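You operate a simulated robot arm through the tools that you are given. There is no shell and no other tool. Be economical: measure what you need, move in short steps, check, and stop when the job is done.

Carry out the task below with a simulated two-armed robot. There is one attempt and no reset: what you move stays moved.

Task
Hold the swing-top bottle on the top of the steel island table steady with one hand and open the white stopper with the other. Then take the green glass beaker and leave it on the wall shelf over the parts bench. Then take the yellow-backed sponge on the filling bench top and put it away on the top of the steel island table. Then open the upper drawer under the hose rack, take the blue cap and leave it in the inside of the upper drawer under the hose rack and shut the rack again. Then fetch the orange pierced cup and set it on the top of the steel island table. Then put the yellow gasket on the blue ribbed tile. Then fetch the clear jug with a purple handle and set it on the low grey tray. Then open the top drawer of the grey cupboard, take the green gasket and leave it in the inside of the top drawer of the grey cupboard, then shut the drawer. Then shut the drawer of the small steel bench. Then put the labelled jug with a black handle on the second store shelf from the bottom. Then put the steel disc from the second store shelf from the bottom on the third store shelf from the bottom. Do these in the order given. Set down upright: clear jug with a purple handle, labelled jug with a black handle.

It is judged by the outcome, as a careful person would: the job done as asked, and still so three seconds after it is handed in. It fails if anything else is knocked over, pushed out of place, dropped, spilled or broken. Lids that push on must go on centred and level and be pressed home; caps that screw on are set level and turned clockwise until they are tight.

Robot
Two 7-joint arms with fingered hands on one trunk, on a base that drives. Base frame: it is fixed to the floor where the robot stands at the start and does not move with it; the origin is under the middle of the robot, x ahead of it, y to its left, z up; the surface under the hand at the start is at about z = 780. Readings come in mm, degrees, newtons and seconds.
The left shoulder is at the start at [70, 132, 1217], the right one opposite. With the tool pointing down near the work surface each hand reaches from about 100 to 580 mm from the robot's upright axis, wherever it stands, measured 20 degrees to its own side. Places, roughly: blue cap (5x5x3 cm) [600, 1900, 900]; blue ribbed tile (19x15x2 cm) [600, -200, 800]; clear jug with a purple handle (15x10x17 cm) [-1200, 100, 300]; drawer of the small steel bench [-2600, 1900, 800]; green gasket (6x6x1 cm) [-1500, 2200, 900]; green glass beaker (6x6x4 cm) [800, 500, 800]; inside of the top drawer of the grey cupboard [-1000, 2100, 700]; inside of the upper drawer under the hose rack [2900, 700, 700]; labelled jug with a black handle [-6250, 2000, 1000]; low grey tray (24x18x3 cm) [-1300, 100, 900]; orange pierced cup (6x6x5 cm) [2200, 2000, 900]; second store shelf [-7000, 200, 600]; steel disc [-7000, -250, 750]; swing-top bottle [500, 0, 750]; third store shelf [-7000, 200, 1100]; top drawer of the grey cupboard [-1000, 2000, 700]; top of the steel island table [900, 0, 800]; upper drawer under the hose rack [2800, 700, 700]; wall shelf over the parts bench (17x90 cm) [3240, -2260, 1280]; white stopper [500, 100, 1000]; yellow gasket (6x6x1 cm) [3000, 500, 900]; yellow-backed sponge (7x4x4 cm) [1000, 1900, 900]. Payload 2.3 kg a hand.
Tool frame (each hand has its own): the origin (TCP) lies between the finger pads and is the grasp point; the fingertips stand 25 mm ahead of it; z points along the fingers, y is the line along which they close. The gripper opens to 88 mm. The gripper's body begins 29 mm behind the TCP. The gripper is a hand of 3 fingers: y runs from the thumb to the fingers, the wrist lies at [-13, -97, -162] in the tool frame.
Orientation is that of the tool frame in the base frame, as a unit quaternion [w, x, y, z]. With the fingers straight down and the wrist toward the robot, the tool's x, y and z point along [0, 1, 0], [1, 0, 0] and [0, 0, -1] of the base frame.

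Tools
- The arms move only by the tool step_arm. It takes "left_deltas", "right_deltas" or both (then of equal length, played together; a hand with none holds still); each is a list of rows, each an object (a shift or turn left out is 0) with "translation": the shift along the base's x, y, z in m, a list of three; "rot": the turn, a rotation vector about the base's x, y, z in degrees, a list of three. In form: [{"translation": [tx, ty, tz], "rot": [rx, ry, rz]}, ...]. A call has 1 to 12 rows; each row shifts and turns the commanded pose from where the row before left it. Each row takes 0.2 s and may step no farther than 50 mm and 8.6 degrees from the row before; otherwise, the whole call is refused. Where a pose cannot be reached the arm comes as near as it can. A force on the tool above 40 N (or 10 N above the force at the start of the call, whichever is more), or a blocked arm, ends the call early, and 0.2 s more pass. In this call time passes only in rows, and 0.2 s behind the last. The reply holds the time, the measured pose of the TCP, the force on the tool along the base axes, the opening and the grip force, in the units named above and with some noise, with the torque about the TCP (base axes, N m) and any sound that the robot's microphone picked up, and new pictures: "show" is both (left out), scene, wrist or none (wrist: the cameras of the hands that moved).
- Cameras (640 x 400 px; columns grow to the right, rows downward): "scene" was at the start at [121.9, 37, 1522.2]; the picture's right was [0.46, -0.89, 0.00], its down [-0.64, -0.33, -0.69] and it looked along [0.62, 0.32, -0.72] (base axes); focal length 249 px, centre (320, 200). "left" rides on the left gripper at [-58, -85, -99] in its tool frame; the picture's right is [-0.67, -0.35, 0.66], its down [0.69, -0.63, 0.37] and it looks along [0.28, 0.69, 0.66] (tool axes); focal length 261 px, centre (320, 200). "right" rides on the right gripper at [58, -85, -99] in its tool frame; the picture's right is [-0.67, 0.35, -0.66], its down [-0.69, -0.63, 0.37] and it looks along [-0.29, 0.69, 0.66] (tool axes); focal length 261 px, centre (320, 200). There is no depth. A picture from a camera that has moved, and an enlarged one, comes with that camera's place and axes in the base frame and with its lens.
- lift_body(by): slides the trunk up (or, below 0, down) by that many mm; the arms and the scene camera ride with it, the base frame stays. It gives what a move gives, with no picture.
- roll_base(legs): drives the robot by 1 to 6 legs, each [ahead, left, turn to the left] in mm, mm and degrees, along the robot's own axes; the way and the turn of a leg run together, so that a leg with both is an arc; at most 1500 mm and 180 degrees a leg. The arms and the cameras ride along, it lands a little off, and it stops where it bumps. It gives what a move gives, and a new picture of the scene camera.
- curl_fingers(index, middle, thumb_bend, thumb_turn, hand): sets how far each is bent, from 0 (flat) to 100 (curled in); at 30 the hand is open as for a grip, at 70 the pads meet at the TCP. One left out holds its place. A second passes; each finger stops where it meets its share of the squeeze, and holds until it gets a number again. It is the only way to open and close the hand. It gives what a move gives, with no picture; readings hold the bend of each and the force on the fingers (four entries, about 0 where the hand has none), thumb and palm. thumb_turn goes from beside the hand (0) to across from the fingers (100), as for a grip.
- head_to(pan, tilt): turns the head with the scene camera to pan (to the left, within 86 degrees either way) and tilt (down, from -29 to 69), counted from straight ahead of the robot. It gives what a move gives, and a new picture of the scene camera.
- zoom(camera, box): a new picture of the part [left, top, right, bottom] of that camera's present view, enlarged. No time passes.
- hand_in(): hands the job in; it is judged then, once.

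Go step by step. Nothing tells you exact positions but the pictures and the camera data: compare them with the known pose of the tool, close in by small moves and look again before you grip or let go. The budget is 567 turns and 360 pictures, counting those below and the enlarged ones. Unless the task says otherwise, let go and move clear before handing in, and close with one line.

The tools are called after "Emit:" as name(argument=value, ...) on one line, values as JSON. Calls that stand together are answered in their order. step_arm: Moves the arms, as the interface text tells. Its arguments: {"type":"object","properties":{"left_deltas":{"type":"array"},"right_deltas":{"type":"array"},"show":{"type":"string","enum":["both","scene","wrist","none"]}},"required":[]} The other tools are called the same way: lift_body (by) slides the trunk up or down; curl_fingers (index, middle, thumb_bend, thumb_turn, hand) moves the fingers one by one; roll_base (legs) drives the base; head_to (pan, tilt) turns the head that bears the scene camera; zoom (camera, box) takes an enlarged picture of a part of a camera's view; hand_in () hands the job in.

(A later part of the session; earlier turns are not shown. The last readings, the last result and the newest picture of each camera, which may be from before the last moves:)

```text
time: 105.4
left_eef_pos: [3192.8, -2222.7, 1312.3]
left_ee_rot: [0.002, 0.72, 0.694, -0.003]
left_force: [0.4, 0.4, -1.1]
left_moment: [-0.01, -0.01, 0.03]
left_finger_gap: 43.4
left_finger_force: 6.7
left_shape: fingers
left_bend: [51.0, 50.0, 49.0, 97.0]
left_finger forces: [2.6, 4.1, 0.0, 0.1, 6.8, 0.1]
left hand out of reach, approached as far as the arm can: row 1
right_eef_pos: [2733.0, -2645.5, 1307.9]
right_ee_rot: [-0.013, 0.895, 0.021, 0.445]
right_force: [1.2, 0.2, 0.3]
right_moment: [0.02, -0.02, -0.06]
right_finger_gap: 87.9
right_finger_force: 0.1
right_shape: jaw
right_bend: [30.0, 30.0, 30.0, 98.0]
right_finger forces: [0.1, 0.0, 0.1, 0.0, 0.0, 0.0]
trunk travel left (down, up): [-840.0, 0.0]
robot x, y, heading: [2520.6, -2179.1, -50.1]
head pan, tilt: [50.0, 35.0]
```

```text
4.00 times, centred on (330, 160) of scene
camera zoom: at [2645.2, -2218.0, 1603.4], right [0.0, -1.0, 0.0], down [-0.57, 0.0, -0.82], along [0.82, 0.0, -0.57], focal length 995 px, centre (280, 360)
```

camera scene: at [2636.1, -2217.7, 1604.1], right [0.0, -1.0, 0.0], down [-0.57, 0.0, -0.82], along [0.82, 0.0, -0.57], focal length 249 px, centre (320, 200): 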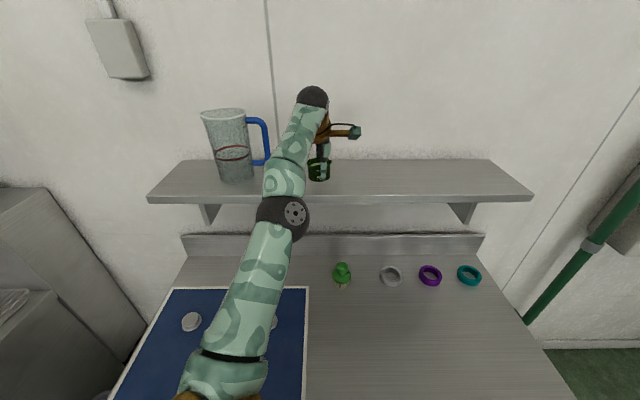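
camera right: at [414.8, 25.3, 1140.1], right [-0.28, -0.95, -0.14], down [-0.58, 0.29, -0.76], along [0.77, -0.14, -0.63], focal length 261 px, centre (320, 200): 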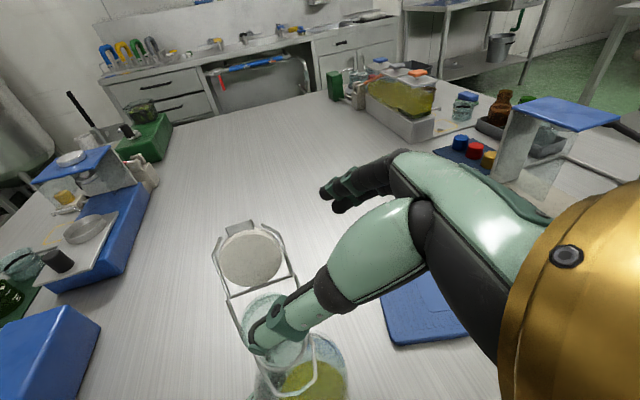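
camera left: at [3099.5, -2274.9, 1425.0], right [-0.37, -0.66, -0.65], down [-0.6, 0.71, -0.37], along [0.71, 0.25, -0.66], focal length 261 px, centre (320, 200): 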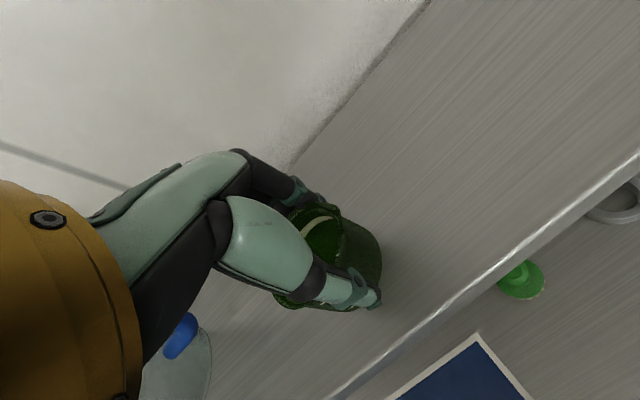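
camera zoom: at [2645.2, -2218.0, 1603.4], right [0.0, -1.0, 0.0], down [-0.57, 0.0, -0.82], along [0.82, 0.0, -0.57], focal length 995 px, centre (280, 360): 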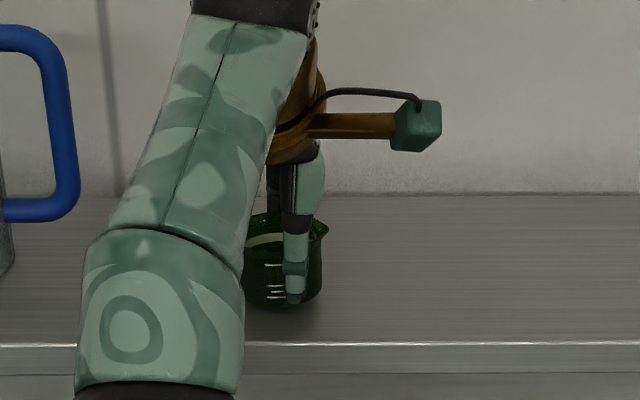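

Emit:
step_arm(left_deltas=[{"translation": [0, 0, -0.002]}, {"translation": [0, 0, -0.002]}, {"translation": [0, 0, -0.002]}], show="wrist")

Emit:
zoom(camera="scene", box=[260, 110, 400, 210])

```text
time: 106.2
left_eef_pos: [3194.8, -2224.1, 1307.6]
left_ee_rot: [0.003, 0.72, 0.694, -0.003]
left_force: [0.1, 0.6, 0.4]
left_moment: [0.02, -0.02, -0.03]
left_finger_gap: 43.6
left_finger_force: 7.0
left_shape: fingers
left_bend: [51.0, 50.0, 49.0, 97.0]
left_finger forces: [2.9, 4.3, 0.1, 0.0, 6.7, 0.1]
left hand out of reach, approached as far as the arm can: row 1
right_eef_pos: [2731.4, -2646.4, 1307.7]
right_ee_rot: [-0.013, 0.895, 0.021, 0.445]
right_force: [0.1, 0.0, -0.3]
right_moment: [-0.04, 0.0, -0.02]
right_finger_gap: 88.0
right_finger_force: 0.1
right_shape: jaw
right_bend: [30.0, 30.0, 30.0, 98.0]
right_finger forces: [0.0, 0.0, 0.0, 0.0, 0.1, 0.1]
trunk travel left (down, up): [-840.0, 0.0]
robot x, y, heading: [2524.6, -2180.5, -49.7]
head pan, tilt: [50.0, 35.0]
camera left: at [3107.4, -2277.0, 1406.6], right [-0.37, -0.66, -0.65], down [-0.6, 0.71, -0.37], along [0.71, 0.25, -0.66], focal length 261 px, centre (320, 200)
```

left: 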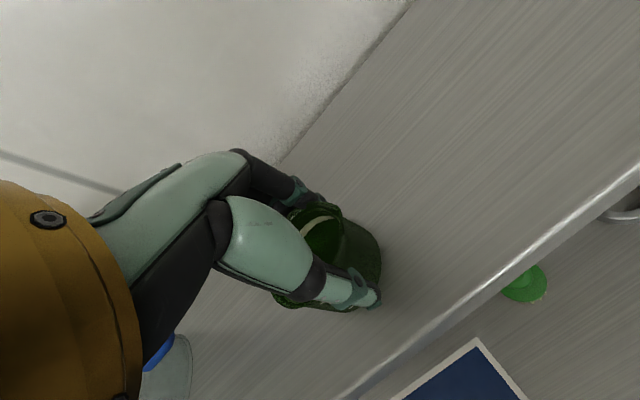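

```text
4.00 times, centred on (330, 160) of scene
camera zoom: at [2644.2, -2218.0, 1603.5], right [0.0, -1.0, 0.0], down [-0.57, 0.0, -0.82], along [0.82, 0.0, -0.57], focal length 995 px, centre (280, 360)
```

zoom: 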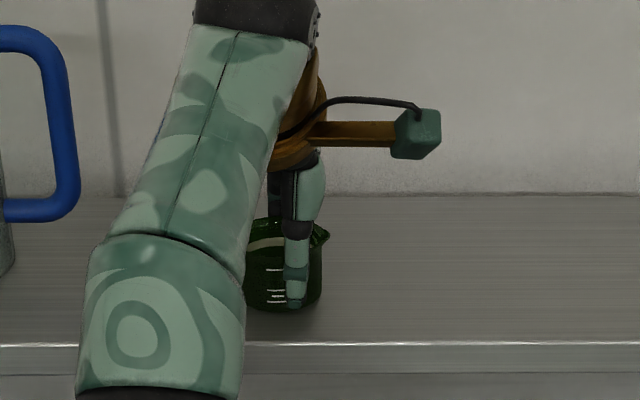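

Emit:
step_arm(left_deltas=[{"translation": [-0.002, 0, -0.003]}, {"translation": [-0.001, 0, -0.003]}, {"translation": [-0.001, 0, -0.003]}], show="none")

Emit:
zoom(camera="scene", box=[260, 110, 400, 210])

```text
time: 107.0
left_eef_pos: [3196.0, -2222.8, 1305.1]
left_ee_rot: [0.003, 0.72, 0.694, -0.001]
left_force: [1.0, -0.1, 8.5]
left_moment: [0.06, -0.26, 0.05]
left_finger_gap: 42.9
left_finger_force: 7.9
left_shape: fingers
left_bend: [51.0, 50.0, 50.0, 97.0]
left_finger forces: [2.9, 5.2, 0.0, 0.0, 7.7, 0.0]
left hand out of reach, approached as far as the arm can: row 1, 3
right_eef_pos: [2730.3, -2644.1, 1309.1]
right_ee_rot: [-0.014, 0.894, 0.021, 0.446]
right_force: [-0.4, -0.4, -0.3]
right_moment: [0.04, 0.02, -0.04]
right_finger_gap: 87.7
right_finger_force: 0.1
right_shape: jaw
right_bend: [30.0, 30.0, 30.0, 98.0]
right_finger forces: [0.1, 0.1, 0.1, 0.1, 0.0, 0.1]
trunk travel left (down, up): [-840.0, 0.0]
robot x, y, heading: [2522.0, -2178.6, -50.2]
head pan, tilt: [50.0, 35.0]
```

```text
4.00 times, centred on (330, 160) of scene
camera zoom: at [2641.2, -2217.4, 1603.9], right [0.0, -1.0, 0.0], down [-0.57, 0.0, -0.82], along [0.82, 0.0, -0.57], focal length 995 px, centre (280, 360)
```

zoom: 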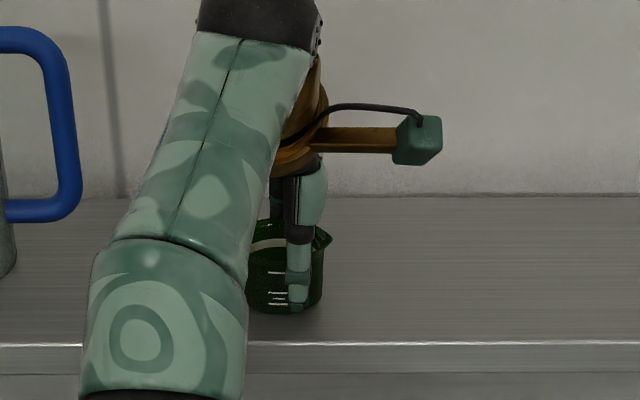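

Contact with 8.5 N. I release and lift straight up.

Emit:
step_arm(left_deltas=[{"translation": [0, 0, 0.002]}], show="none")

Emit:
curl_fingers(hand="left", index=30, middle=30, thumb_bend=30)

Emit:
step_arm(left_deltas=[{"translation": [-0.002, 0, 0.02]}, {"translation": [-0.005, 0, 0.025]}, {"translation": [-0.02, 0, 0.02]}], show="wrist")

Emit:
zoom(camera="scene", box=[260, 110, 400, 210])

```text
time: 107.4
left_eef_pos: [3195.4, -2223.8, 1306.0]
left_ee_rot: [0.004, 0.721, 0.693, -0.002]
left_force: [0.6, 0.0, 5.5]
left_moment: [0.08, -0.17, -0.01]
left_finger_gap: 42.7
left_finger_force: 7.8
left_shape: fingers
left_bend: [51.0, 50.0, 50.0, 97.0]
left_finger forces: [3.1, 4.8, 0.1, 0.0, 7.1, 0.1]
right_eef_pos: [2731.2, -2645.7, 1310.3]
right_ee_rot: [-0.013, 0.895, 0.022, 0.445]
right_force: [0.2, 0.4, -0.2]
right_moment: [0.02, -0.01, -0.01]
right_finger_gap: 88.1
right_finger_force: 0.0
right_shape: jaw
right_bend: [30.0, 30.0, 30.0, 98.0]
right_finger forces: [0.0, 0.1, 0.0, 0.0, 0.0, 0.0]
trunk travel left (down, up): [-840.0, 0.0]
robot x, y, heading: [2525.2, -2178.5, -49.9]
head pan, tilt: [50.0, 35.0]
```

```text
time: 108.4
left_eef_pos: [3197.6, -2224.6, 1304.2]
left_ee_rot: [0.002, 0.72, 0.694, -0.002]
left_force: [-0.5, -0.2, 0.4]
left_moment: [0.01, 0.02, 0.0]
left_finger_gap: 84.8
left_finger_force: 0.0
left_shape: fingers
left_bend: [30.0, 30.0, 30.0, 97.0]
left_finger forces: [0.0, 0.0, 0.1, 0.1, 0.0, 0.0]
right_eef_pos: [2733.5, -2645.7, 1307.8]
right_ee_rot: [-0.012, 0.895, 0.021, 0.445]
right_force: [0.0, -0.5, 0.4]
right_moment: [-0.01, 0.01, -0.01]
right_finger_gap: 87.6
right_finger_force: 0.1
right_shape: jaw
right_bend: [30.0, 30.0, 30.0, 98.0]
right_finger forces: [0.1, 0.0, 0.0, 0.1, 0.0, 0.0]
trunk travel left (down, up): [-840.0, 0.0]
robot x, y, heading: [2525.6, -2178.0, -49.8]
head pan, tilt: [50.0, 35.0]
```

```text
time: 109.2
left_eef_pos: [3160.6, -2226.7, 1365.7]
left_ee_rot: [0.002, 0.72, 0.694, -0.002]
left_force: [0.6, 0.6, -0.7]
left_moment: [0.01, -0.01, 0.01]
left_finger_gap: 84.5
left_finger_force: 0.1
left_shape: fingers
left_bend: [30.0, 30.0, 30.0, 97.0]
left_finger forces: [0.0, 0.0, 0.1, 0.0, 0.0, 0.0]
left hand out of reach, approached as far as the arm can: row 1, 2, 3
right_eef_pos: [2731.7, -2645.6, 1308.0]
right_ee_rot: [-0.014, 0.895, 0.021, 0.446]
right_force: [0.1, -0.3, 0.1]
right_moment: [-0.02, 0.01, -0.01]
right_finger_gap: 88.0
right_finger_force: 0.1
right_shape: jaw
right_bend: [30.0, 30.0, 30.0, 98.0]
right_finger forces: [0.0, 0.0, 0.0, 0.1, 0.0, 0.0]
trunk travel left (down, up): [-840.0, 0.0]
robot x, y, heading: [2525.6, -2179.7, -49.8]
head pan, tilt: [50.0, 35.0]
camera left: at [3072.7, -2280.5, 1463.8], right [-0.37, -0.66, -0.65], down [-0.6, 0.71, -0.37], along [0.7, 0.25, -0.66], focal length 261 px, centre (320, 200)
```

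left: 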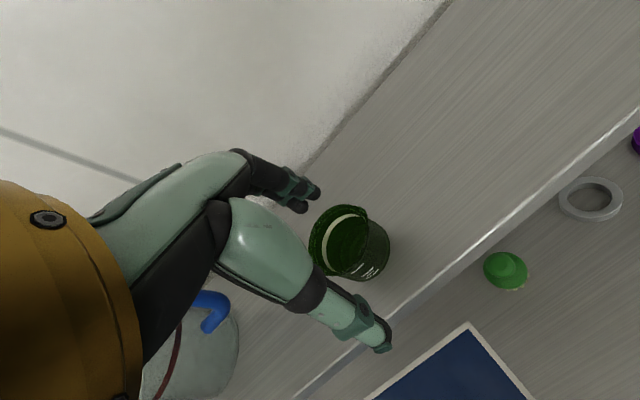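

```text
4.00 times, centred on (330, 160) of scene
camera zoom: at [2643.7, -2218.3, 1603.5], right [0.0, -1.0, 0.0], down [-0.57, 0.0, -0.82], along [0.82, 0.0, -0.57], focal length 995 px, centre (280, 360)
```

zoom: 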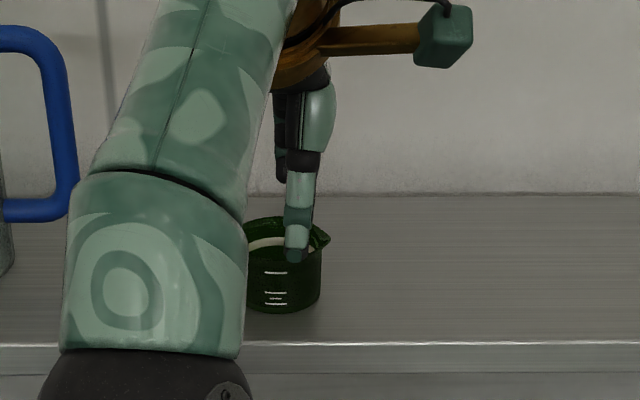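

The beaker stands upright on the shelf. I'll back the base straight out, then fold the arm in.

Emit:
roll_base(legs=[[-225, -268, 0]])

Emit:
zoom(camera="scene", box=[150, 60, 500, 280])

```text
time: 111.5
left_eef_pos: [2813.4, -2230.5, 1363.9]
left_ee_rot: [0.001, 0.721, 0.692, -0.004]
left_force: [-0.9, -0.4, -0.1]
left_moment: [-0.02, -0.01, -0.02]
left_finger_gap: 84.5
left_finger_force: 0.2
left_shape: fingers
left_bend: [30.0, 30.0, 30.0, 97.0]
left_finger forces: [0.0, 0.1, 0.0, 0.0, 0.1, 0.0]
right_eef_pos: [2384.7, -2649.1, 1306.9]
right_ee_rot: [-0.014, 0.896, 0.02, 0.444]
right_force: [-0.2, -0.6, -0.4]
right_moment: [0.0, 0.0, 0.01]
right_finger_gap: 88.3
right_finger_force: 0.1
right_shape: jaw
right_bend: [30.0, 30.0, 30.0, 98.0]
right_finger forces: [0.0, 0.0, 0.1, 0.0, 0.0, 0.0]
trunk travel left (down, up): [-840.0, 0.0]
robot x, y, heading: [2171.7, -2184.0, -49.9]
head pan, tilt: [50.0, 35.0]
camera scene: at [2297.6, -2220.4, 1603.1], right [0.0, -1.0, 0.0], down [-0.58, 0.0, -0.82], along [0.82, 0.0, -0.58], focal length 249 px, centre (320, 200)
```

scene: 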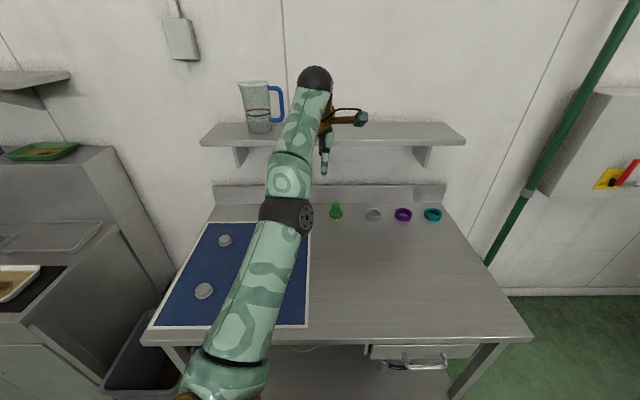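

```text
1.82 times, centred on (325, 170) of scene
camera zoom: at [2297.6, -2220.4, 1603.1], right [0.0, -1.0, 0.0], down [-0.58, 0.0, -0.82], along [0.82, 0.0, -0.58], focal length 452 px, centre (311, 254)
```

zoom: 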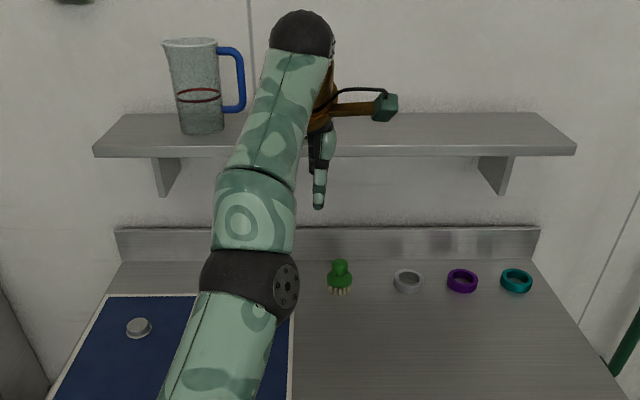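

Emit:
step_arm(left_deltas=[{"translation": [-0.032, -0.022, -0.012], "rot": [0, 0, -6]}, {"translation": [-0.032, -0.022, -0.012], "rot": [0, 0, -6]}, {"translation": [-0.032, -0.022, -0.012], "rot": [0, 0, -6]}, {"translation": [-0.032, -0.022, -0.012], "rot": [0, 0, -6]}, {"translation": [-0.032, -0.022, -0.012], "rot": [0, 0, -6]}, {"translation": [-0.032, -0.022, -0.012], "rot": [0, 0, -6]}, {"translation": [-0.032, -0.022, -0.012], "rot": [0, 0, -6]}, {"translation": [-0.032, -0.022, -0.012], "rot": [0, 0, -6]}], show="none")

Emit:
zoom(camera="scene", box=[190, 60, 470, 180])

Emit:
roll_base(legs=[[0, 0, 140], [0, 77, 0], [1500, 0, 0], [1500, 0, 0], [400, 0, 0]])

```text
time: 113.3
left_eef_pos: [2665.9, -2470.8, 1357.7]
left_ee_rot: [-0.001, 0.941, 0.339, -0.003]
left_force: [0.6, 0.7, 0.3]
left_moment: [-0.01, -0.03, -0.01]
left_finger_gap: 84.3
left_finger_force: 0.0
left_shape: fingers
left_bend: [30.0, 30.0, 30.0, 97.0]
left_finger forces: [0.0, 0.0, 0.0, 0.0, 0.1, 0.1]
left hand out of reach, approached as far as the arm can: row 1, 2, 3, 4, 5, 6, 7, 8
right_eef_pos: [2380.3, -2649.8, 1308.2]
right_ee_rot: [-0.013, 0.895, 0.02, 0.446]
right_force: [-0.5, 0.0, -0.5]
right_moment: [0.01, -0.01, -0.04]
right_finger_gap: 88.1
right_finger_force: 0.1
right_shape: jaw
right_bend: [30.0, 30.0, 30.0, 98.0]
right_finger forces: [0.1, 0.0, 0.1, 0.0, 0.0, 0.0]
trunk travel left (down, up): [-840.0, 0.0]
robot x, y, heading: [2174.7, -2182.1, -49.8]
head pan, tilt: [50.0, 35.0]
```

```text
2.29 times, centred on (330, 120) of scene
camera zoom: at [2292.8, -2222.1, 1603.5], right [0.0, -1.0, 0.0], down [-0.57, 0.0, -0.82], along [0.82, 0.0, -0.57], focal length 568 px, centre (297, 383)
```

zoom: 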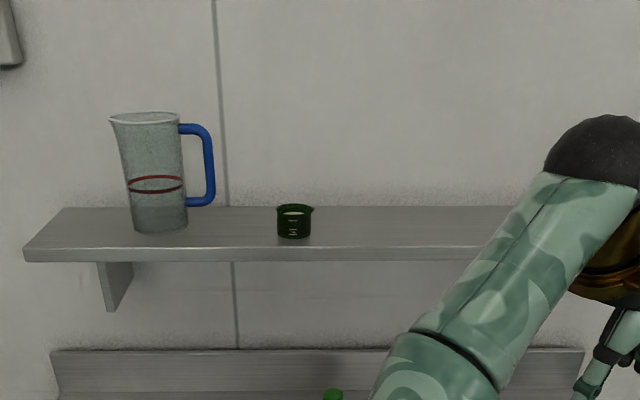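

```text
time: 136.2
left_eef_pos: [1908.5, 1744.9, 1359.1]
left_ee_rot: [0.003, 0.002, 1.0, -0.001]
left_force: [-0.9, -0.8, -0.1]
left_moment: [-0.01, -0.02, 0.05]
left_finger_gap: 84.6
left_finger_force: 0.0
left_shape: fingers
left_bend: [30.0, 30.0, 30.0, 97.0]
left_finger forces: [0.0, 0.1, 0.0, 0.1, 0.1, 0.0]
right_eef_pos: [2242.5, 1699.3, 1309.3]
right_ee_rot: [-0.423, 0.286, 0.848, 0.141]
right_force: [-0.5, 0.3, -0.2]
right_moment: [0.01, 0.0, 0.04]
right_finger_gap: 88.2
right_finger_force: 0.2
right_shape: jaw
right_bend: [30.0, 30.0, 30.0, 98.0]
right_finger forces: [0.0, 0.0, 0.1, 0.1, 0.0, 0.0]
trunk travel left (down, up): [-840.0, 0.0]
robot x, y, heading: [2102.3, 1211.0, 90.4]
head pan, tilt: [50.0, 35.0]
camera scene: at [2035.6, 1314.3, 1603.7], right [0.64, 0.77, 0.0], down [0.44, -0.37, -0.82], along [-0.63, 0.53, -0.57], focal length 249 px, centre (320, 200)
```

scene: 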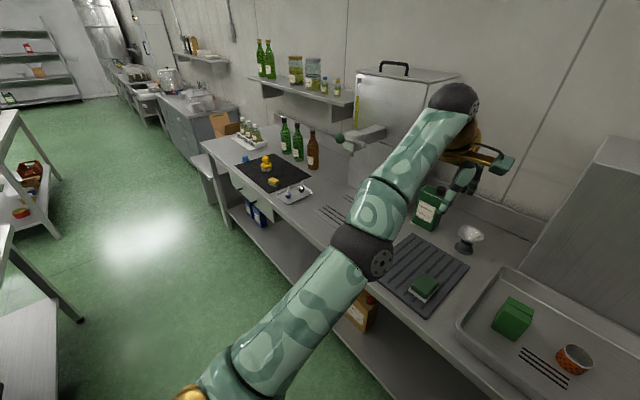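

Beaker is fine on the shelf. Now looking along the filling bench: zooming to identify the yellow-backed sponge, blue cap and orange cup.

Emit:
zoom(camera="scene", box=[220, 130, 340, 210])

Emit:
zoom(camera="scene", box=[380, 220, 640, 400])

```text
5.00 times, centred on (280, 170) of scene
camera zoom: at [2035.6, 1314.3, 1603.7], right [0.64, 0.77, 0.0], down [0.44, -0.37, -0.82], along [-0.63, 0.53, -0.57], focal length 1244 px, centre (520, 350)
```

zoom: 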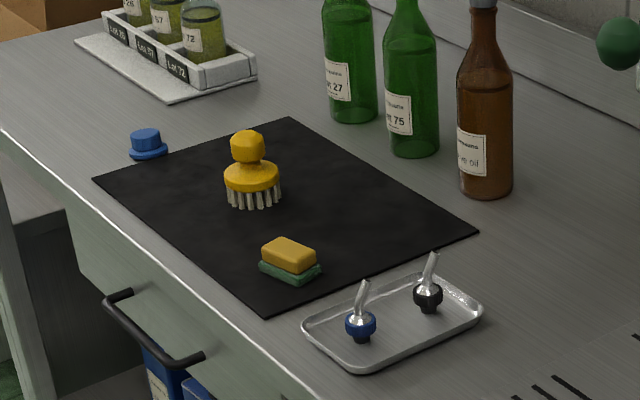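

```text
2.22 times, centred on (510, 310) of scene
camera zoom: at [2035.6, 1314.3, 1603.7], right [0.64, 0.77, 0.0], down [0.44, -0.37, -0.82], along [-0.63, 0.53, -0.57], focal length 553 px, centre (-102, -44)
```

zoom: 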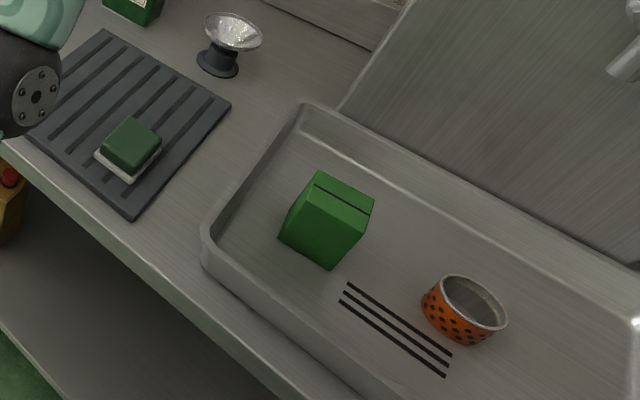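

The yellow-backed sponge is at about [980, 1875] on the black mat beside a yellow brush; the blue cap is further on, and the orange pierced cup is in the steel tray. I'll strafe along the bench to the sponge.

Emit:
roll_base(legs=[[0, 1070, 0], [180, 0, 0]])

Emit:
head_to(pan=15, tilt=50)

```text
time: 142.8
left_eef_pos: [841.3, 1918.6, 1359.0]
left_ee_rot: [0.003, 0.002, 1.0, 0.001]
left_force: [-0.1, -1.0, 0.2]
left_moment: [0.04, -0.01, -0.03]
left_finger_gap: 84.7
left_finger_force: 0.2
left_shape: fingers
left_bend: [30.0, 30.0, 30.0, 97.0]
left_finger forces: [0.0, 0.0, 0.1, 0.0, 0.1, 0.0]
right_eef_pos: [1176.6, 1873.9, 1309.3]
right_ee_rot: [-0.425, 0.286, 0.847, 0.141]
right_force: [1.2, 0.2, 0.5]
right_moment: [0.02, -0.04, -0.02]
right_finger_gap: 87.9
right_finger_force: 0.1
right_shape: jaw
right_bend: [30.0, 30.0, 30.0, 98.0]
right_finger forces: [0.0, 0.0, 0.0, 0.1, 0.0, 0.1]
trunk travel left (down, up): [-840.0, 0.0]
robot x, y, heading: [1036.1, 1382.9, 90.3]
head pan, tilt: [50.0, 35.0]
camera scene: at [968.5, 1488.3, 1603.9], right [0.64, 0.77, 0.0], down [0.44, -0.36, -0.82], along [-0.63, 0.53, -0.57], focal length 249 px, centre (320, 200)
```

scene: 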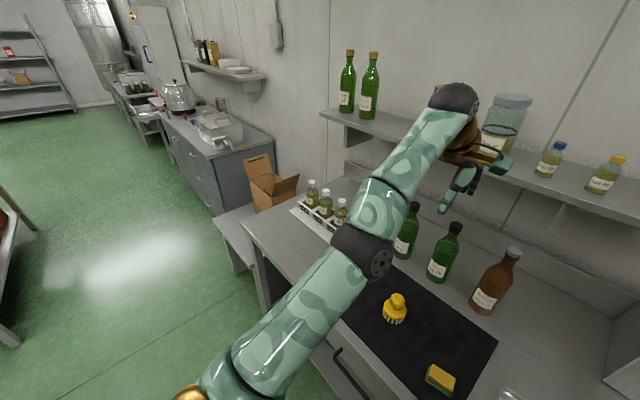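

```text
time: 143.8
left_eef_pos: [841.0, 1924.3, 1357.9]
left_ee_rot: [0.004, 0.002, 1.0, -0.002]
left_force: [0.4, 0.3, -0.1]
left_moment: [0.04, 0.01, 0.01]
left_finger_gap: 84.7
left_finger_force: 0.1
left_shape: fingers
left_bend: [30.0, 30.0, 30.0, 97.0]
left_finger forces: [0.0, 0.0, 0.0, 0.0, 0.1, 0.1]
right_eef_pos: [1176.1, 1878.0, 1308.0]
right_ee_rot: [-0.422, 0.287, 0.848, 0.139]
right_force: [0.2, 1.0, 0.0]
right_moment: [-0.02, -0.02, 0.01]
right_finger_gap: 87.7
right_finger_force: 0.0
right_shape: jaw
right_bend: [30.0, 30.0, 30.0, 98.0]
right_finger forces: [0.1, 0.0, 0.1, 0.0, 0.0, 0.0]
trunk travel left (down, up): [-840.0, 0.0]
robot x, y, heading: [1034.8, 1389.4, 90.3]
head pan, tilt: [15.0, 50.0]
camera scene: at [1016.0, 1512.6, 1581.7], right [0.96, 0.26, 0.0], down [0.2, -0.74, -0.64], along [-0.17, 0.62, -0.77], focal length 249 px, centre (320, 200)
```

scene: 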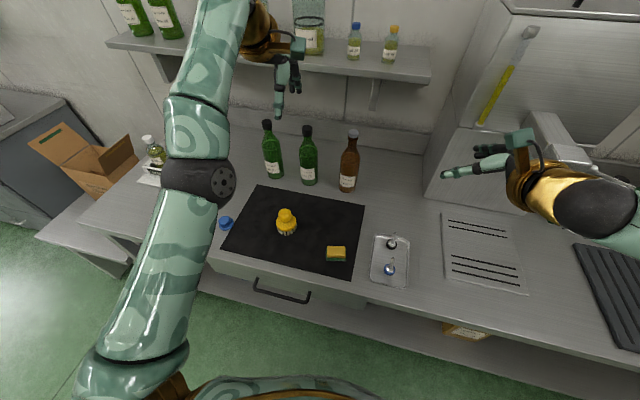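

Emit:
step_arm(left_deltas=[{"translation": [0.042, -0.019, -0.015]}, {"translation": [0.042, -0.019, -0.015]}, {"translation": [0.042, -0.019, -0.015]}, {"translation": [0, 0, -0.05]}, {"translation": [0, 0, -0.05]}, {"translation": [0, 0, -0.05]}, {"translation": [0, 0, -0.05]}, {"translation": [0, 0, -0.05]}, {"translation": [0, 0, -0.05]}], show="both")

```text
time: 145.8
left_eef_pos: [992.4, 1972.5, 1063.5]
left_ee_rot: [0.003, 0.002, 1.0, 0.0]
left_force: [0.3, -0.2, -0.2]
left_moment: [-0.03, -0.01, 0.0]
left_finger_gap: 84.2
left_finger_force: 0.0
left_shape: fingers
left_bend: [30.0, 30.0, 30.0, 97.0]
left_finger forces: [0.0, 0.0, 0.0, 0.1, 0.0, 0.1]
left hand out of reach, approached as far as the arm can: row 1, 2, 3, 4, 5, 6, 7
right_eef_pos: [1176.3, 1878.3, 1308.2]
right_ee_rot: [-0.423, 0.286, 0.848, 0.14]
right_force: [0.0, 0.1, -0.2]
right_moment: [0.03, 0.0, -0.01]
right_finger_gap: 88.0
right_finger_force: 0.1
right_shape: jaw
right_bend: [30.0, 30.0, 30.0, 98.0]
right_finger forces: [0.0, 0.0, 0.0, 0.0, 0.0, 0.0]
trunk travel left (down, up): [-840.0, 0.0]
robot x, y, heading: [1036.6, 1386.7, 90.0]
head pan, tilt: [15.0, 50.0]
camera scene: at [1016.1, 1512.4, 1581.7], right [0.97, 0.26, 0.0], down [0.2, -0.74, -0.64], along [-0.17, 0.62, -0.77], focal length 249 px, centre (320, 200)
camera left: at [1048.4, 1887.9, 1161.5], right [0.67, -0.35, -0.65], down [-0.69, -0.63, -0.37], along [-0.28, 0.69, -0.66], focal length 261 px, centre (320, 200)
```

scene: 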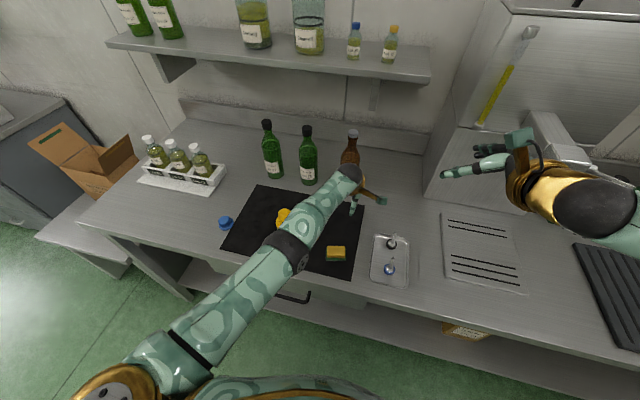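
left: 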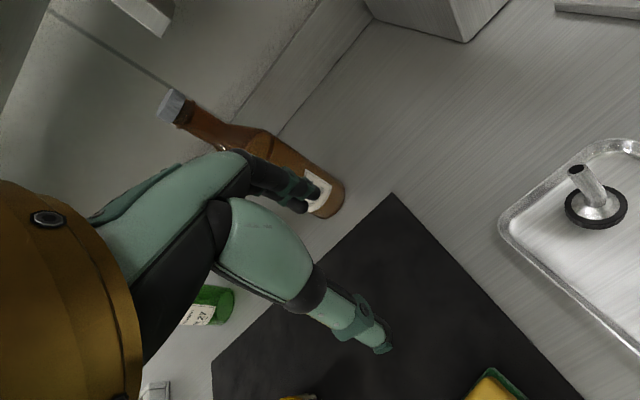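

Emit:
step_arm(left_deltas=[{"translation": [-0.005, -0.035, 0]}, {"translation": [-0.005, -0.035, 0]}, {"translation": [-0.005, -0.035, 0]}, {"translation": [0, 0, -0.04]}, {"translation": [0, 0, -0.04]}], show="wrist")

```text
time: 147.0
left_eef_pos: [970.9, 1874.8, 998.1]
left_ee_rot: [0.005, 0.002, 1.0, -0.001]
left_force: [-0.7, -0.5, 0.2]
left_moment: [0.0, -0.03, -0.03]
left_finger_gap: 84.8
left_finger_force: 0.0
left_shape: fingers
left_bend: [30.0, 30.0, 30.0, 97.0]
left_finger forces: [0.1, 0.0, 0.0, 0.1, 0.0, 0.1]
left hand out of reach, approached as far as the arm can: row 1, 3, 4
right_eef_pos: [1175.2, 1879.6, 1307.7]
right_ee_rot: [-0.422, 0.287, 0.849, 0.139]
right_force: [-0.2, 0.5, -0.2]
right_moment: [-0.02, 0.01, 0.0]
right_finger_gap: 87.8
right_finger_force: 0.0
right_shape: jaw
right_bend: [30.0, 30.0, 30.0, 98.0]
right_finger forces: [0.0, 0.0, 0.1, 0.0, 0.0, 0.0]
trunk travel left (down, up): [-840.0, 0.0]
robot x, y, heading: [1035.0, 1387.4, 90.1]
head pan, tilt: [15.0, 50.0]
camera left: at [1027.1, 1789.2, 1096.1], right [0.68, -0.35, -0.65], down [-0.68, -0.63, -0.37], along [-0.28, 0.69, -0.67], focal length 261 px, centre (320, 200)
```

left: 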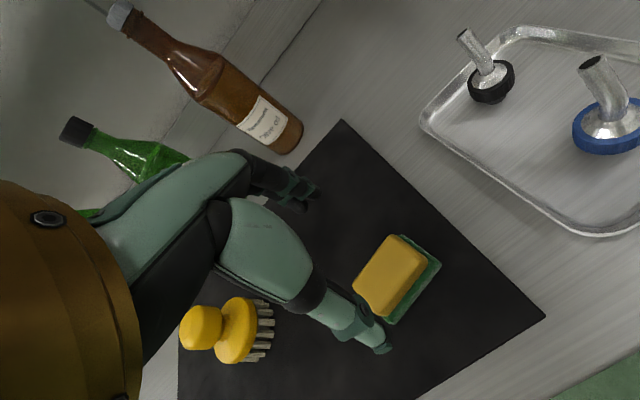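

Emit:
step_arm(left_deltas=[{"translation": [-0.002, -0.008, -0.03]}, {"translation": [0, 0, -0.03]}, {"translation": [0, 0, -0.01]}], show="wrist")

```text
time: 147.8
left_eef_pos: [969.5, 1865.1, 927.9]
left_ee_rot: [0.003, 0.002, 1.0, -0.001]
left_force: [0.1, 0.5, -1.9]
left_moment: [0.01, -0.04, 0.03]
left_finger_gap: 84.5
left_finger_force: 0.1
left_shape: fingers
left_bend: [30.0, 30.0, 30.0, 97.0]
left_finger forces: [0.1, 0.0, 0.0, 0.0, 0.0, 0.0]
right_eef_pos: [1177.0, 1877.5, 1308.2]
right_ee_rot: [-0.424, 0.286, 0.848, 0.14]
right_force: [-0.4, 0.0, -0.1]
right_moment: [0.0, 0.02, 0.03]
right_finger_gap: 87.9
right_finger_force: 0.0
right_shape: jaw
right_bend: [30.0, 30.0, 30.0, 98.0]
right_finger forces: [0.1, 0.0, 0.0, 0.0, 0.1, 0.0]
trunk travel left (down, up): [-840.0, 0.0]
robot x, y, heading: [1034.9, 1393.4, 90.2]
head pan, tilt: [15.0, 50.0]
camera left: at [1026.2, 1779.6, 1026.5], right [0.67, -0.35, -0.65], down [-0.69, -0.63, -0.37], along [-0.28, 0.69, -0.66], focal length 261 px, centre (320, 200)
```

left: 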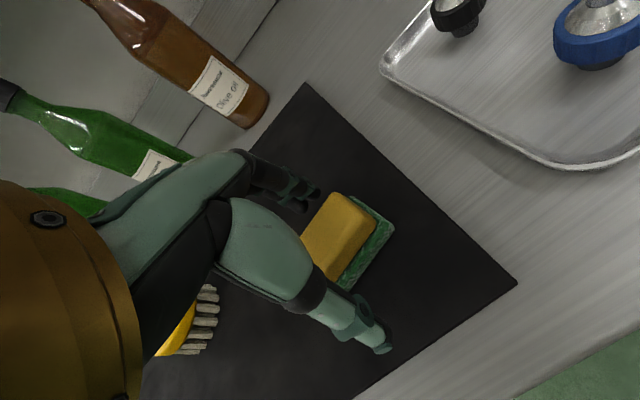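

Emit:
step_arm(left_deltas=[{"translation": [0, 0, -0.007]}, {"translation": [0, 0, -0.005]}], show="none")

Emit:
curl_fingers(hand="left", index=62, middle=62, thumb_bend=62)

Emit:
step_arm(left_deltas=[{"translation": [0, 0, 0.04]}, {"translation": [0, 0, 0.04]}], show="wrist")

```text
time: 148.4
left_eef_pos: [969.9, 1864.3, 917.0]
left_ee_rot: [0.004, 0.002, 1.0, -0.001]
left_force: [0.2, 0.3, 0.8]
left_moment: [0.03, -0.02, 0.0]
left_finger_gap: 84.6
left_finger_force: 0.0
left_shape: fingers
left_bend: [30.0, 30.0, 30.0, 97.0]
left_finger forces: [0.1, 0.0, 0.0, 0.1, 0.1, 0.0]
right_eef_pos: [1175.3, 1877.6, 1308.8]
right_ee_rot: [-0.423, 0.286, 0.849, 0.139]
right_force: [-0.5, 0.5, 0.1]
right_moment: [0.02, 0.0, 0.01]
right_finger_gap: 88.1
right_finger_force: 0.1
right_shape: jaw
right_bend: [30.0, 30.0, 30.0, 98.0]
right_finger forces: [0.0, 0.1, 0.0, 0.1, 0.0, 0.0]
trunk travel left (down, up): [-840.0, 0.0]
robot x, y, heading: [1037.5, 1385.7, 90.2]
head pan, tilt: [15.0, 50.0]
```

```text
time: 149.4
left_eef_pos: [969.8, 1864.1, 915.5]
left_ee_rot: [0.004, 0.001, 1.0, -0.001]
left_force: [-0.1, 0.3, 0.6]
left_moment: [-0.01, -0.01, 0.01]
left_finger_gap: 33.9
left_finger_force: 7.5
left_shape: fingers
left_bend: [55.0, 58.0, 53.0, 97.0]
left_finger forces: [4.3, 3.1, 0.0, 0.1, 7.3, 0.0]
right_eef_pos: [1175.6, 1877.6, 1308.5]
right_ee_rot: [-0.424, 0.286, 0.848, 0.14]
right_force: [0.0, -1.1, 0.6]
right_moment: [-0.02, -0.01, 0.02]
right_finger_gap: 87.9
right_finger_force: 0.0
right_shape: jaw
right_bend: [30.0, 30.0, 30.0, 98.0]
right_finger forces: [0.0, 0.0, 0.0, 0.1, 0.0, 0.0]
trunk travel left (down, up): [-840.0, 0.0]
robot x, y, heading: [1031.7, 1385.3, 90.3]
head pan, tilt: [15.0, 50.0]
```

```text
time: 150.0
left_eef_pos: [969.0, 1860.8, 996.0]
left_ee_rot: [0.002, 0.002, 1.0, -0.001]
left_force: [-0.3, -0.3, -0.3]
left_moment: [-0.02, 0.01, 0.0]
left_finger_gap: 34.1
left_finger_force: 7.4
left_shape: fingers
left_bend: [55.0, 58.0, 53.0, 97.0]
left_finger forces: [4.3, 3.0, 0.0, 0.1, 7.2, 0.0]
right_eef_pos: [1175.8, 1878.1, 1308.3]
right_ee_rot: [-0.424, 0.286, 0.848, 0.14]
right_force: [-0.7, 0.1, -0.7]
right_moment: [0.0, 0.02, 0.0]
right_finger_gap: 87.7
right_finger_force: 0.0
right_shape: jaw
right_bend: [30.0, 30.0, 30.0, 98.0]
right_finger forces: [0.0, 0.0, 0.0, 0.0, 0.0, 0.0]
trunk travel left (down, up): [-840.0, 0.0]
robot x, y, heading: [1033.6, 1389.1, 90.2]
head pan, tilt: [15.0, 50.0]
camera left: at [1025.1, 1777.7, 1095.4], right [0.67, -0.35, -0.65], down [-0.69, -0.63, -0.37], along [-0.28, 0.69, -0.66], focal length 261 px, centre (320, 200)
```

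left: 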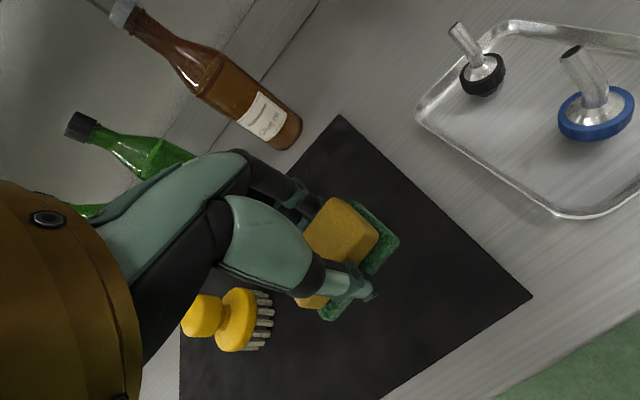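

Sponge held. I'll back off, turn round to face the island and look for a clear strip near its edge.

Emit:
roll_base(legs=[[-180, 0, 0], [0, 0, 180]])

Emit:
head_to(pan=0, tilt=50)

```text
time: 158.9
left_eef_pos: [1112.0, 731.7, 995.8]
left_ee_rot: [0.0, 1.0, 0.006, -0.004]
left_force: [-0.7, 0.3, -0.7]
left_moment: [-0.01, 0.02, -0.03]
left_finger_gap: 33.3
left_finger_force: 6.4
left_shape: fingers
left_bend: [55.0, 59.0, 54.0, 97.0]
left_finger forces: [4.0, 2.6, 0.0, 0.0, 6.6, 0.1]
right_eef_pos: [903.5, 714.5, 1308.5]
right_ee_rot: [0.136, 0.851, -0.28, 0.424]
right_force: [0.1, 0.7, 0.0]
right_moment: [-0.01, 0.02, -0.01]
right_finger_gap: 87.5
right_finger_force: 0.1
right_shape: jaw
right_bend: [30.0, 30.0, 30.0, 98.0]
right_finger forces: [0.1, 0.0, 0.0, 0.0, 0.0, 0.1]
trunk travel left (down, up): [-840.0, 0.0]
robot x, y, heading: [1036.2, 1206.0, -89.0]
head pan, tilt: [15.0, 50.0]
camera scene: at [1058.8, 1082.4, 1581.7], right [-0.96, -0.28, 0.0], down [-0.21, 0.74, -0.64], along [0.18, -0.62, -0.77], focal length 249 px, centre (320, 200)
```

scene: 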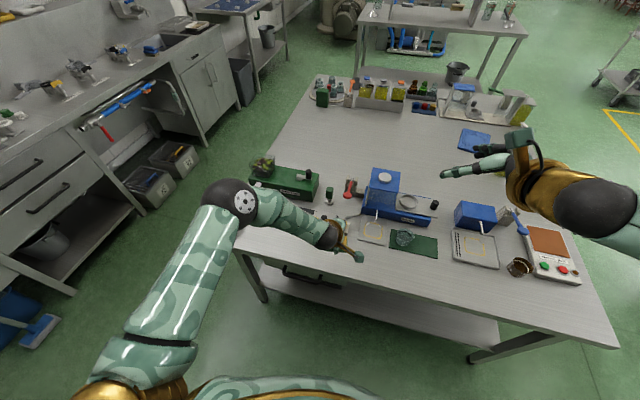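

```text
time: 159.7
left_eef_pos: [1110.6, 731.8, 996.4]
left_ee_rot: [-0.001, 1.0, 0.005, -0.004]
left_force: [-0.4, 0.1, -0.9]
left_moment: [-0.02, 0.0, 0.02]
left_finger_gap: 33.2
left_finger_force: 6.7
left_shape: fingers
left_bend: [55.0, 59.0, 54.0, 97.0]
left_finger forces: [4.0, 2.6, 0.0, 0.1, 6.6, 0.1]
right_eef_pos: [904.3, 714.8, 1309.3]
right_ee_rot: [0.137, 0.85, -0.28, 0.424]
right_force: [0.3, -0.5, -0.5]
right_moment: [0.01, -0.02, 0.01]
right_finger_gap: 87.8
right_finger_force: 0.1
right_shape: jaw
right_bend: [30.0, 30.0, 30.0, 98.0]
right_finger forces: [0.0, 0.1, 0.0, 0.0, 0.0, 0.0]
trunk travel left (down, up): [-840.0, 0.0]
robot x, y, heading: [1036.7, 1206.4, -89.1]
head pan, tilt: [0.0, 50.0]
camera scene: at [1039.1, 1079.4, 1581.7], right [-1.0, -0.02, 0.0], down [-0.01, 0.77, -0.64], along [0.01, -0.64, -0.77], focal length 249 px, centre (320, 200)
```

scene: 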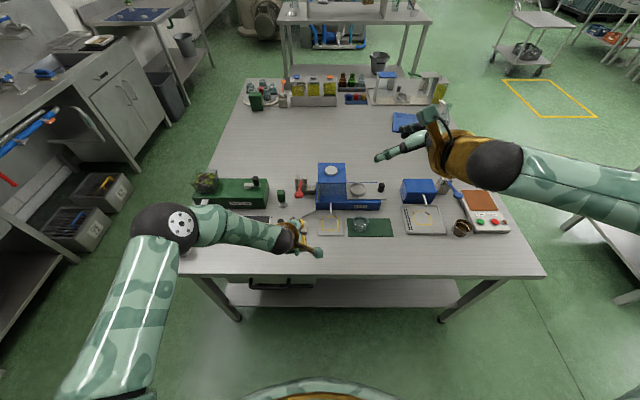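

The strip between the table edge (y≈715) and the items (y<600) is free. I'll move in and lower the sponge at about [1100, 650].

Emit:
roll_base(legs=[[140, 0, 0]])

Emit:
step_arm(left_deltas=[{"translation": [-0.005, 0.03, -0.03]}, {"translation": [-0.005, 0.03, -0.03]}, {"translation": [0, 0, -0.045]}, {"translation": [0, 0, -0.045]}], show="both")

```text
time: 161.0
left_eef_pos: [1113.0, 594.8, 998.7]
left_ee_rot: [0.001, 1.0, 0.004, -0.003]
left_force: [0.2, 0.7, 0.2]
left_moment: [-0.01, 0.01, 0.01]
left_finger_gap: 33.3
left_finger_force: 7.0
left_shape: fingers
left_bend: [55.0, 59.0, 54.0, 97.0]
left_finger forces: [3.9, 2.6, 0.0, 0.1, 6.6, 0.1]
right_eef_pos: [906.4, 579.0, 1309.2]
right_ee_rot: [0.138, 0.849, -0.28, 0.426]
right_force: [0.2, -0.3, -0.4]
right_moment: [0.01, 0.0, 0.0]
right_finger_gap: 87.7
right_finger_force: 0.0
right_shape: jaw
right_bend: [30.0, 30.0, 30.0, 98.0]
right_finger forces: [0.0, 0.1, 0.0, 0.0, 0.0, 0.0]
trunk travel left (down, up): [-840.0, 0.0]
robot x, y, heading: [1036.8, 1073.0, -88.9]
head pan, tilt: [0.0, 50.0]
camera scene: at [1041.3, 945.1, 1582.1], right [-1.0, -0.02, 0.0], down [-0.01, 0.76, -0.64], along [0.01, -0.64, -0.76], focal length 249 px, centre (320, 200)
```

scene: 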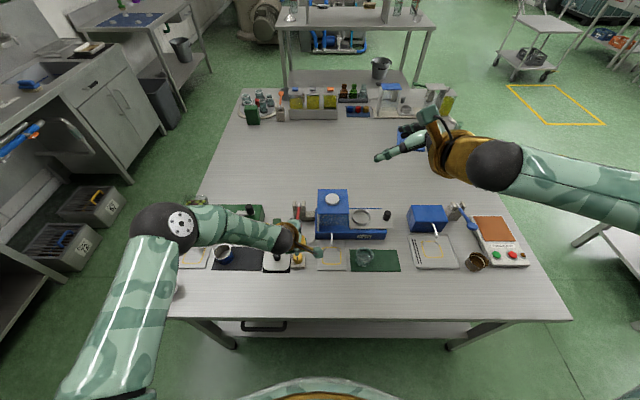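

```text
time: 162.0
left_eef_pos: [1103.2, 652.5, 845.3]
left_ee_rot: [-0.001, 1.0, 0.005, -0.004]
left_force: [0.1, -0.1, -0.1]
left_moment: [-0.01, -0.01, 0.05]
left_finger_gap: 33.4
left_finger_force: 7.0
left_shape: fingers
left_bend: [56.0, 59.0, 54.0, 97.0]
left_finger forces: [4.0, 2.6, 0.0, 0.0, 6.6, 0.0]
right_eef_pos: [906.6, 574.3, 1308.5]
right_ee_rot: [0.136, 0.85, -0.28, 0.424]
right_force: [-1.2, 0.3, 0.2]
right_moment: [0.0, 0.01, 0.0]
right_finger_gap: 87.9
right_finger_force: 0.0
right_shape: jaw
right_bend: [30.0, 30.0, 30.0, 98.0]
right_finger forces: [0.0, 0.0, 0.1, 0.0, 0.0, 0.1]
trunk travel left (down, up): [-840.0, 0.0]
robot x, y, heading: [1037.3, 1069.5, -88.7]
head pan, tilt: [0.0, 50.0]
camera scene: at [1041.4, 939.3, 1581.7], right [-1.0, -0.02, 0.0], down [-0.01, 0.77, -0.64], along [0.01, -0.64, -0.77], focal length 249 px, centre (320, 200)
camera left: at [1043.9, 736.0, 944.1], right [-0.68, 0.34, -0.65], down [0.68, 0.64, -0.37], along [0.29, -0.69, -0.66], focal length 261 px, centre (320, 200)
```

scene: 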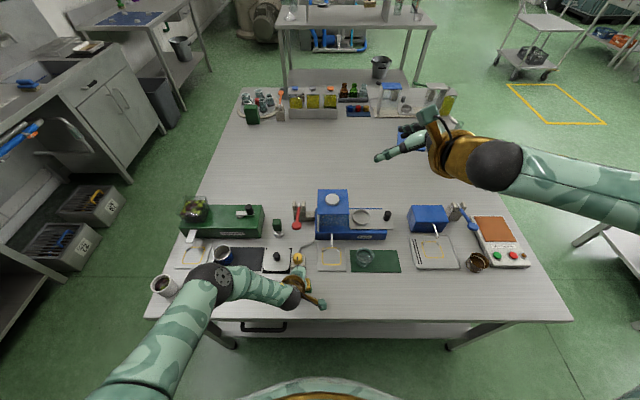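
left: 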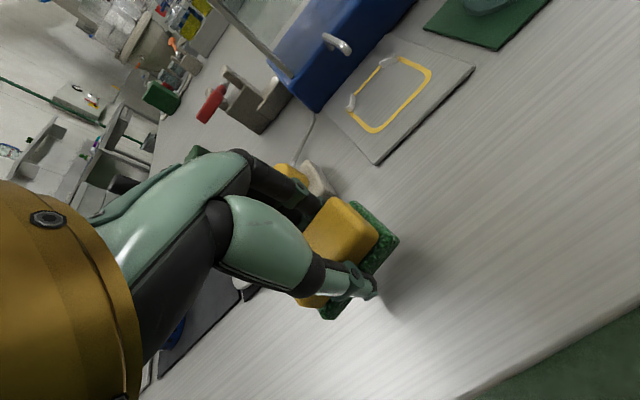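

Emit:
step_arm(left_deltas=[{"translation": [-0.02, 0.008, -0.01]}, {"translation": [0, 0, -0.015]}, {"translation": [0, 0, -0.006]}, {"translation": [0, 0, -0.004]}, {"translation": [0, 0, -0.003]}], show="wrist")

```text
time: 163.2
left_eef_pos: [1083.3, 660.7, 808.6]
left_ee_rot: [0.001, 1.0, 0.005, -0.004]
left_force: [0.3, -1.3, 9.2]
left_moment: [-0.06, 0.01, 0.01]
left_finger_gap: 33.1
left_finger_force: 7.9
left_shape: fingers
left_bend: [56.0, 59.0, 54.0, 97.0]
left_finger forces: [5.0, 3.6, 0.0, 0.0, 6.9, 0.0]
right_eef_pos: [907.8, 576.3, 1310.3]
right_ee_rot: [0.137, 0.85, -0.28, 0.425]
right_force: [0.1, 1.0, 0.6]
right_moment: [-0.01, 0.04, -0.02]
right_finger_gap: 87.9
right_finger_force: 0.0
right_shape: jaw
right_bend: [30.0, 30.0, 30.0, 98.0]
right_finger forces: [0.0, 0.0, 0.0, 0.0, 0.0, 0.1]
trunk travel left (down, up): [-840.0, 0.0]
robot x, y, heading: [1037.9, 1067.0, -88.9]
head pan, tilt: [0.0, 50.0]
camera left: at [1024.2, 745.6, 908.5], right [-0.68, 0.34, -0.65], down [0.68, 0.64, -0.37], along [0.29, -0.69, -0.66], focal length 261 px, centre (320, 200)
```

left: 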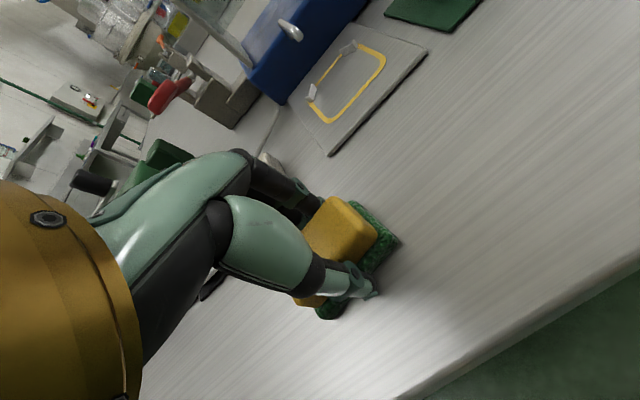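

Contact. Release with a moderate opening and lift.

Emit:
curl_fingers(hand="left", index=42, middle=42, thumb_bend=40)

Emit:
step_arm(left_deltas=[{"translation": [0, 0, 0.03]}, {"translation": [0, 0, 0.045]}, {"translation": [0, 0, 0.045]}, {"translation": [0, 0, 0.045]}], show="wrist")

```text
time: 164.2
left_eef_pos: [1082.8, 660.7, 809.2]
left_ee_rot: [-0.001, 1.0, 0.006, -0.003]
left_force: [-0.3, 0.9, 0.3]
left_moment: [-0.01, 0.09, -0.01]
left_finger_gap: 60.7
left_finger_force: 0.3
left_shape: fingers
left_bend: [42.0, 42.0, 40.0, 97.0]
left_finger forces: [0.0, 0.8, 0.0, 0.0, 0.0, 0.0]
right_eef_pos: [906.6, 574.8, 1308.3]
right_ee_rot: [0.137, 0.85, -0.279, 0.425]
right_force: [-0.2, 0.4, 0.0]
right_moment: [0.03, 0.01, 0.01]
right_finger_gap: 87.9
right_finger_force: 0.0
right_shape: jaw
right_bend: [30.0, 30.0, 30.0, 98.0]
right_finger forces: [0.1, 0.0, 0.1, 0.1, 0.0, 0.1]
trunk travel left (down, up): [-840.0, 0.0]
robot x, y, heading: [1038.7, 1071.8, -89.1]
head pan, tilt: [0.0, 50.0]
```

```text
time: 165.2
left_eef_pos: [1083.9, 661.9, 972.8]
left_ee_rot: [-0.002, 1.0, 0.005, -0.002]
left_force: [-0.1, -0.1, 0.6]
left_moment: [-0.01, -0.01, 0.01]
left_finger_gap: 61.1
left_finger_force: 0.0
left_shape: fingers
left_bend: [42.0, 42.0, 40.0, 97.0]
left_finger forces: [0.1, 0.0, 0.0, 0.1, 0.0, 0.1]
right_eef_pos: [906.4, 575.0, 1307.8]
right_ee_rot: [0.137, 0.85, -0.28, 0.425]
right_force: [-0.7, -0.2, -0.2]
right_moment: [0.01, -0.01, 0.01]
right_finger_gap: 88.2
right_finger_force: 0.1
right_shape: jaw
right_bend: [30.0, 30.0, 30.0, 98.0]
right_finger forces: [0.1, 0.1, 0.0, 0.0, 0.1, 0.1]
trunk travel left (down, up): [-840.0, 0.0]
robot x, y, heading: [1039.3, 1067.5, -89.2]
head pan, tilt: [0.0, 50.0]
camera left: at [1024.9, 746.2, 1072.2], right [-0.68, 0.34, -0.65], down [0.68, 0.64, -0.37], along [0.29, -0.69, -0.66], focal length 261 px, centre (320, 200)
```

left: 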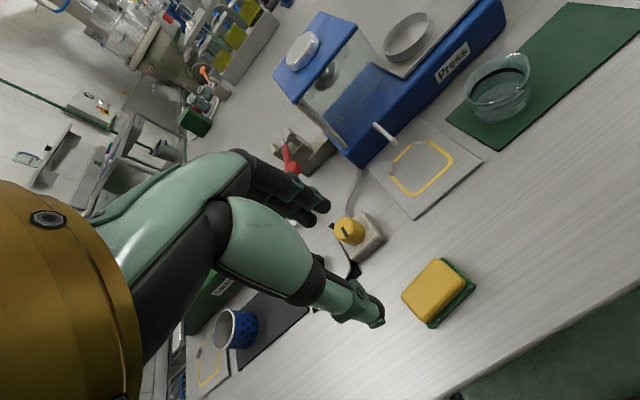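

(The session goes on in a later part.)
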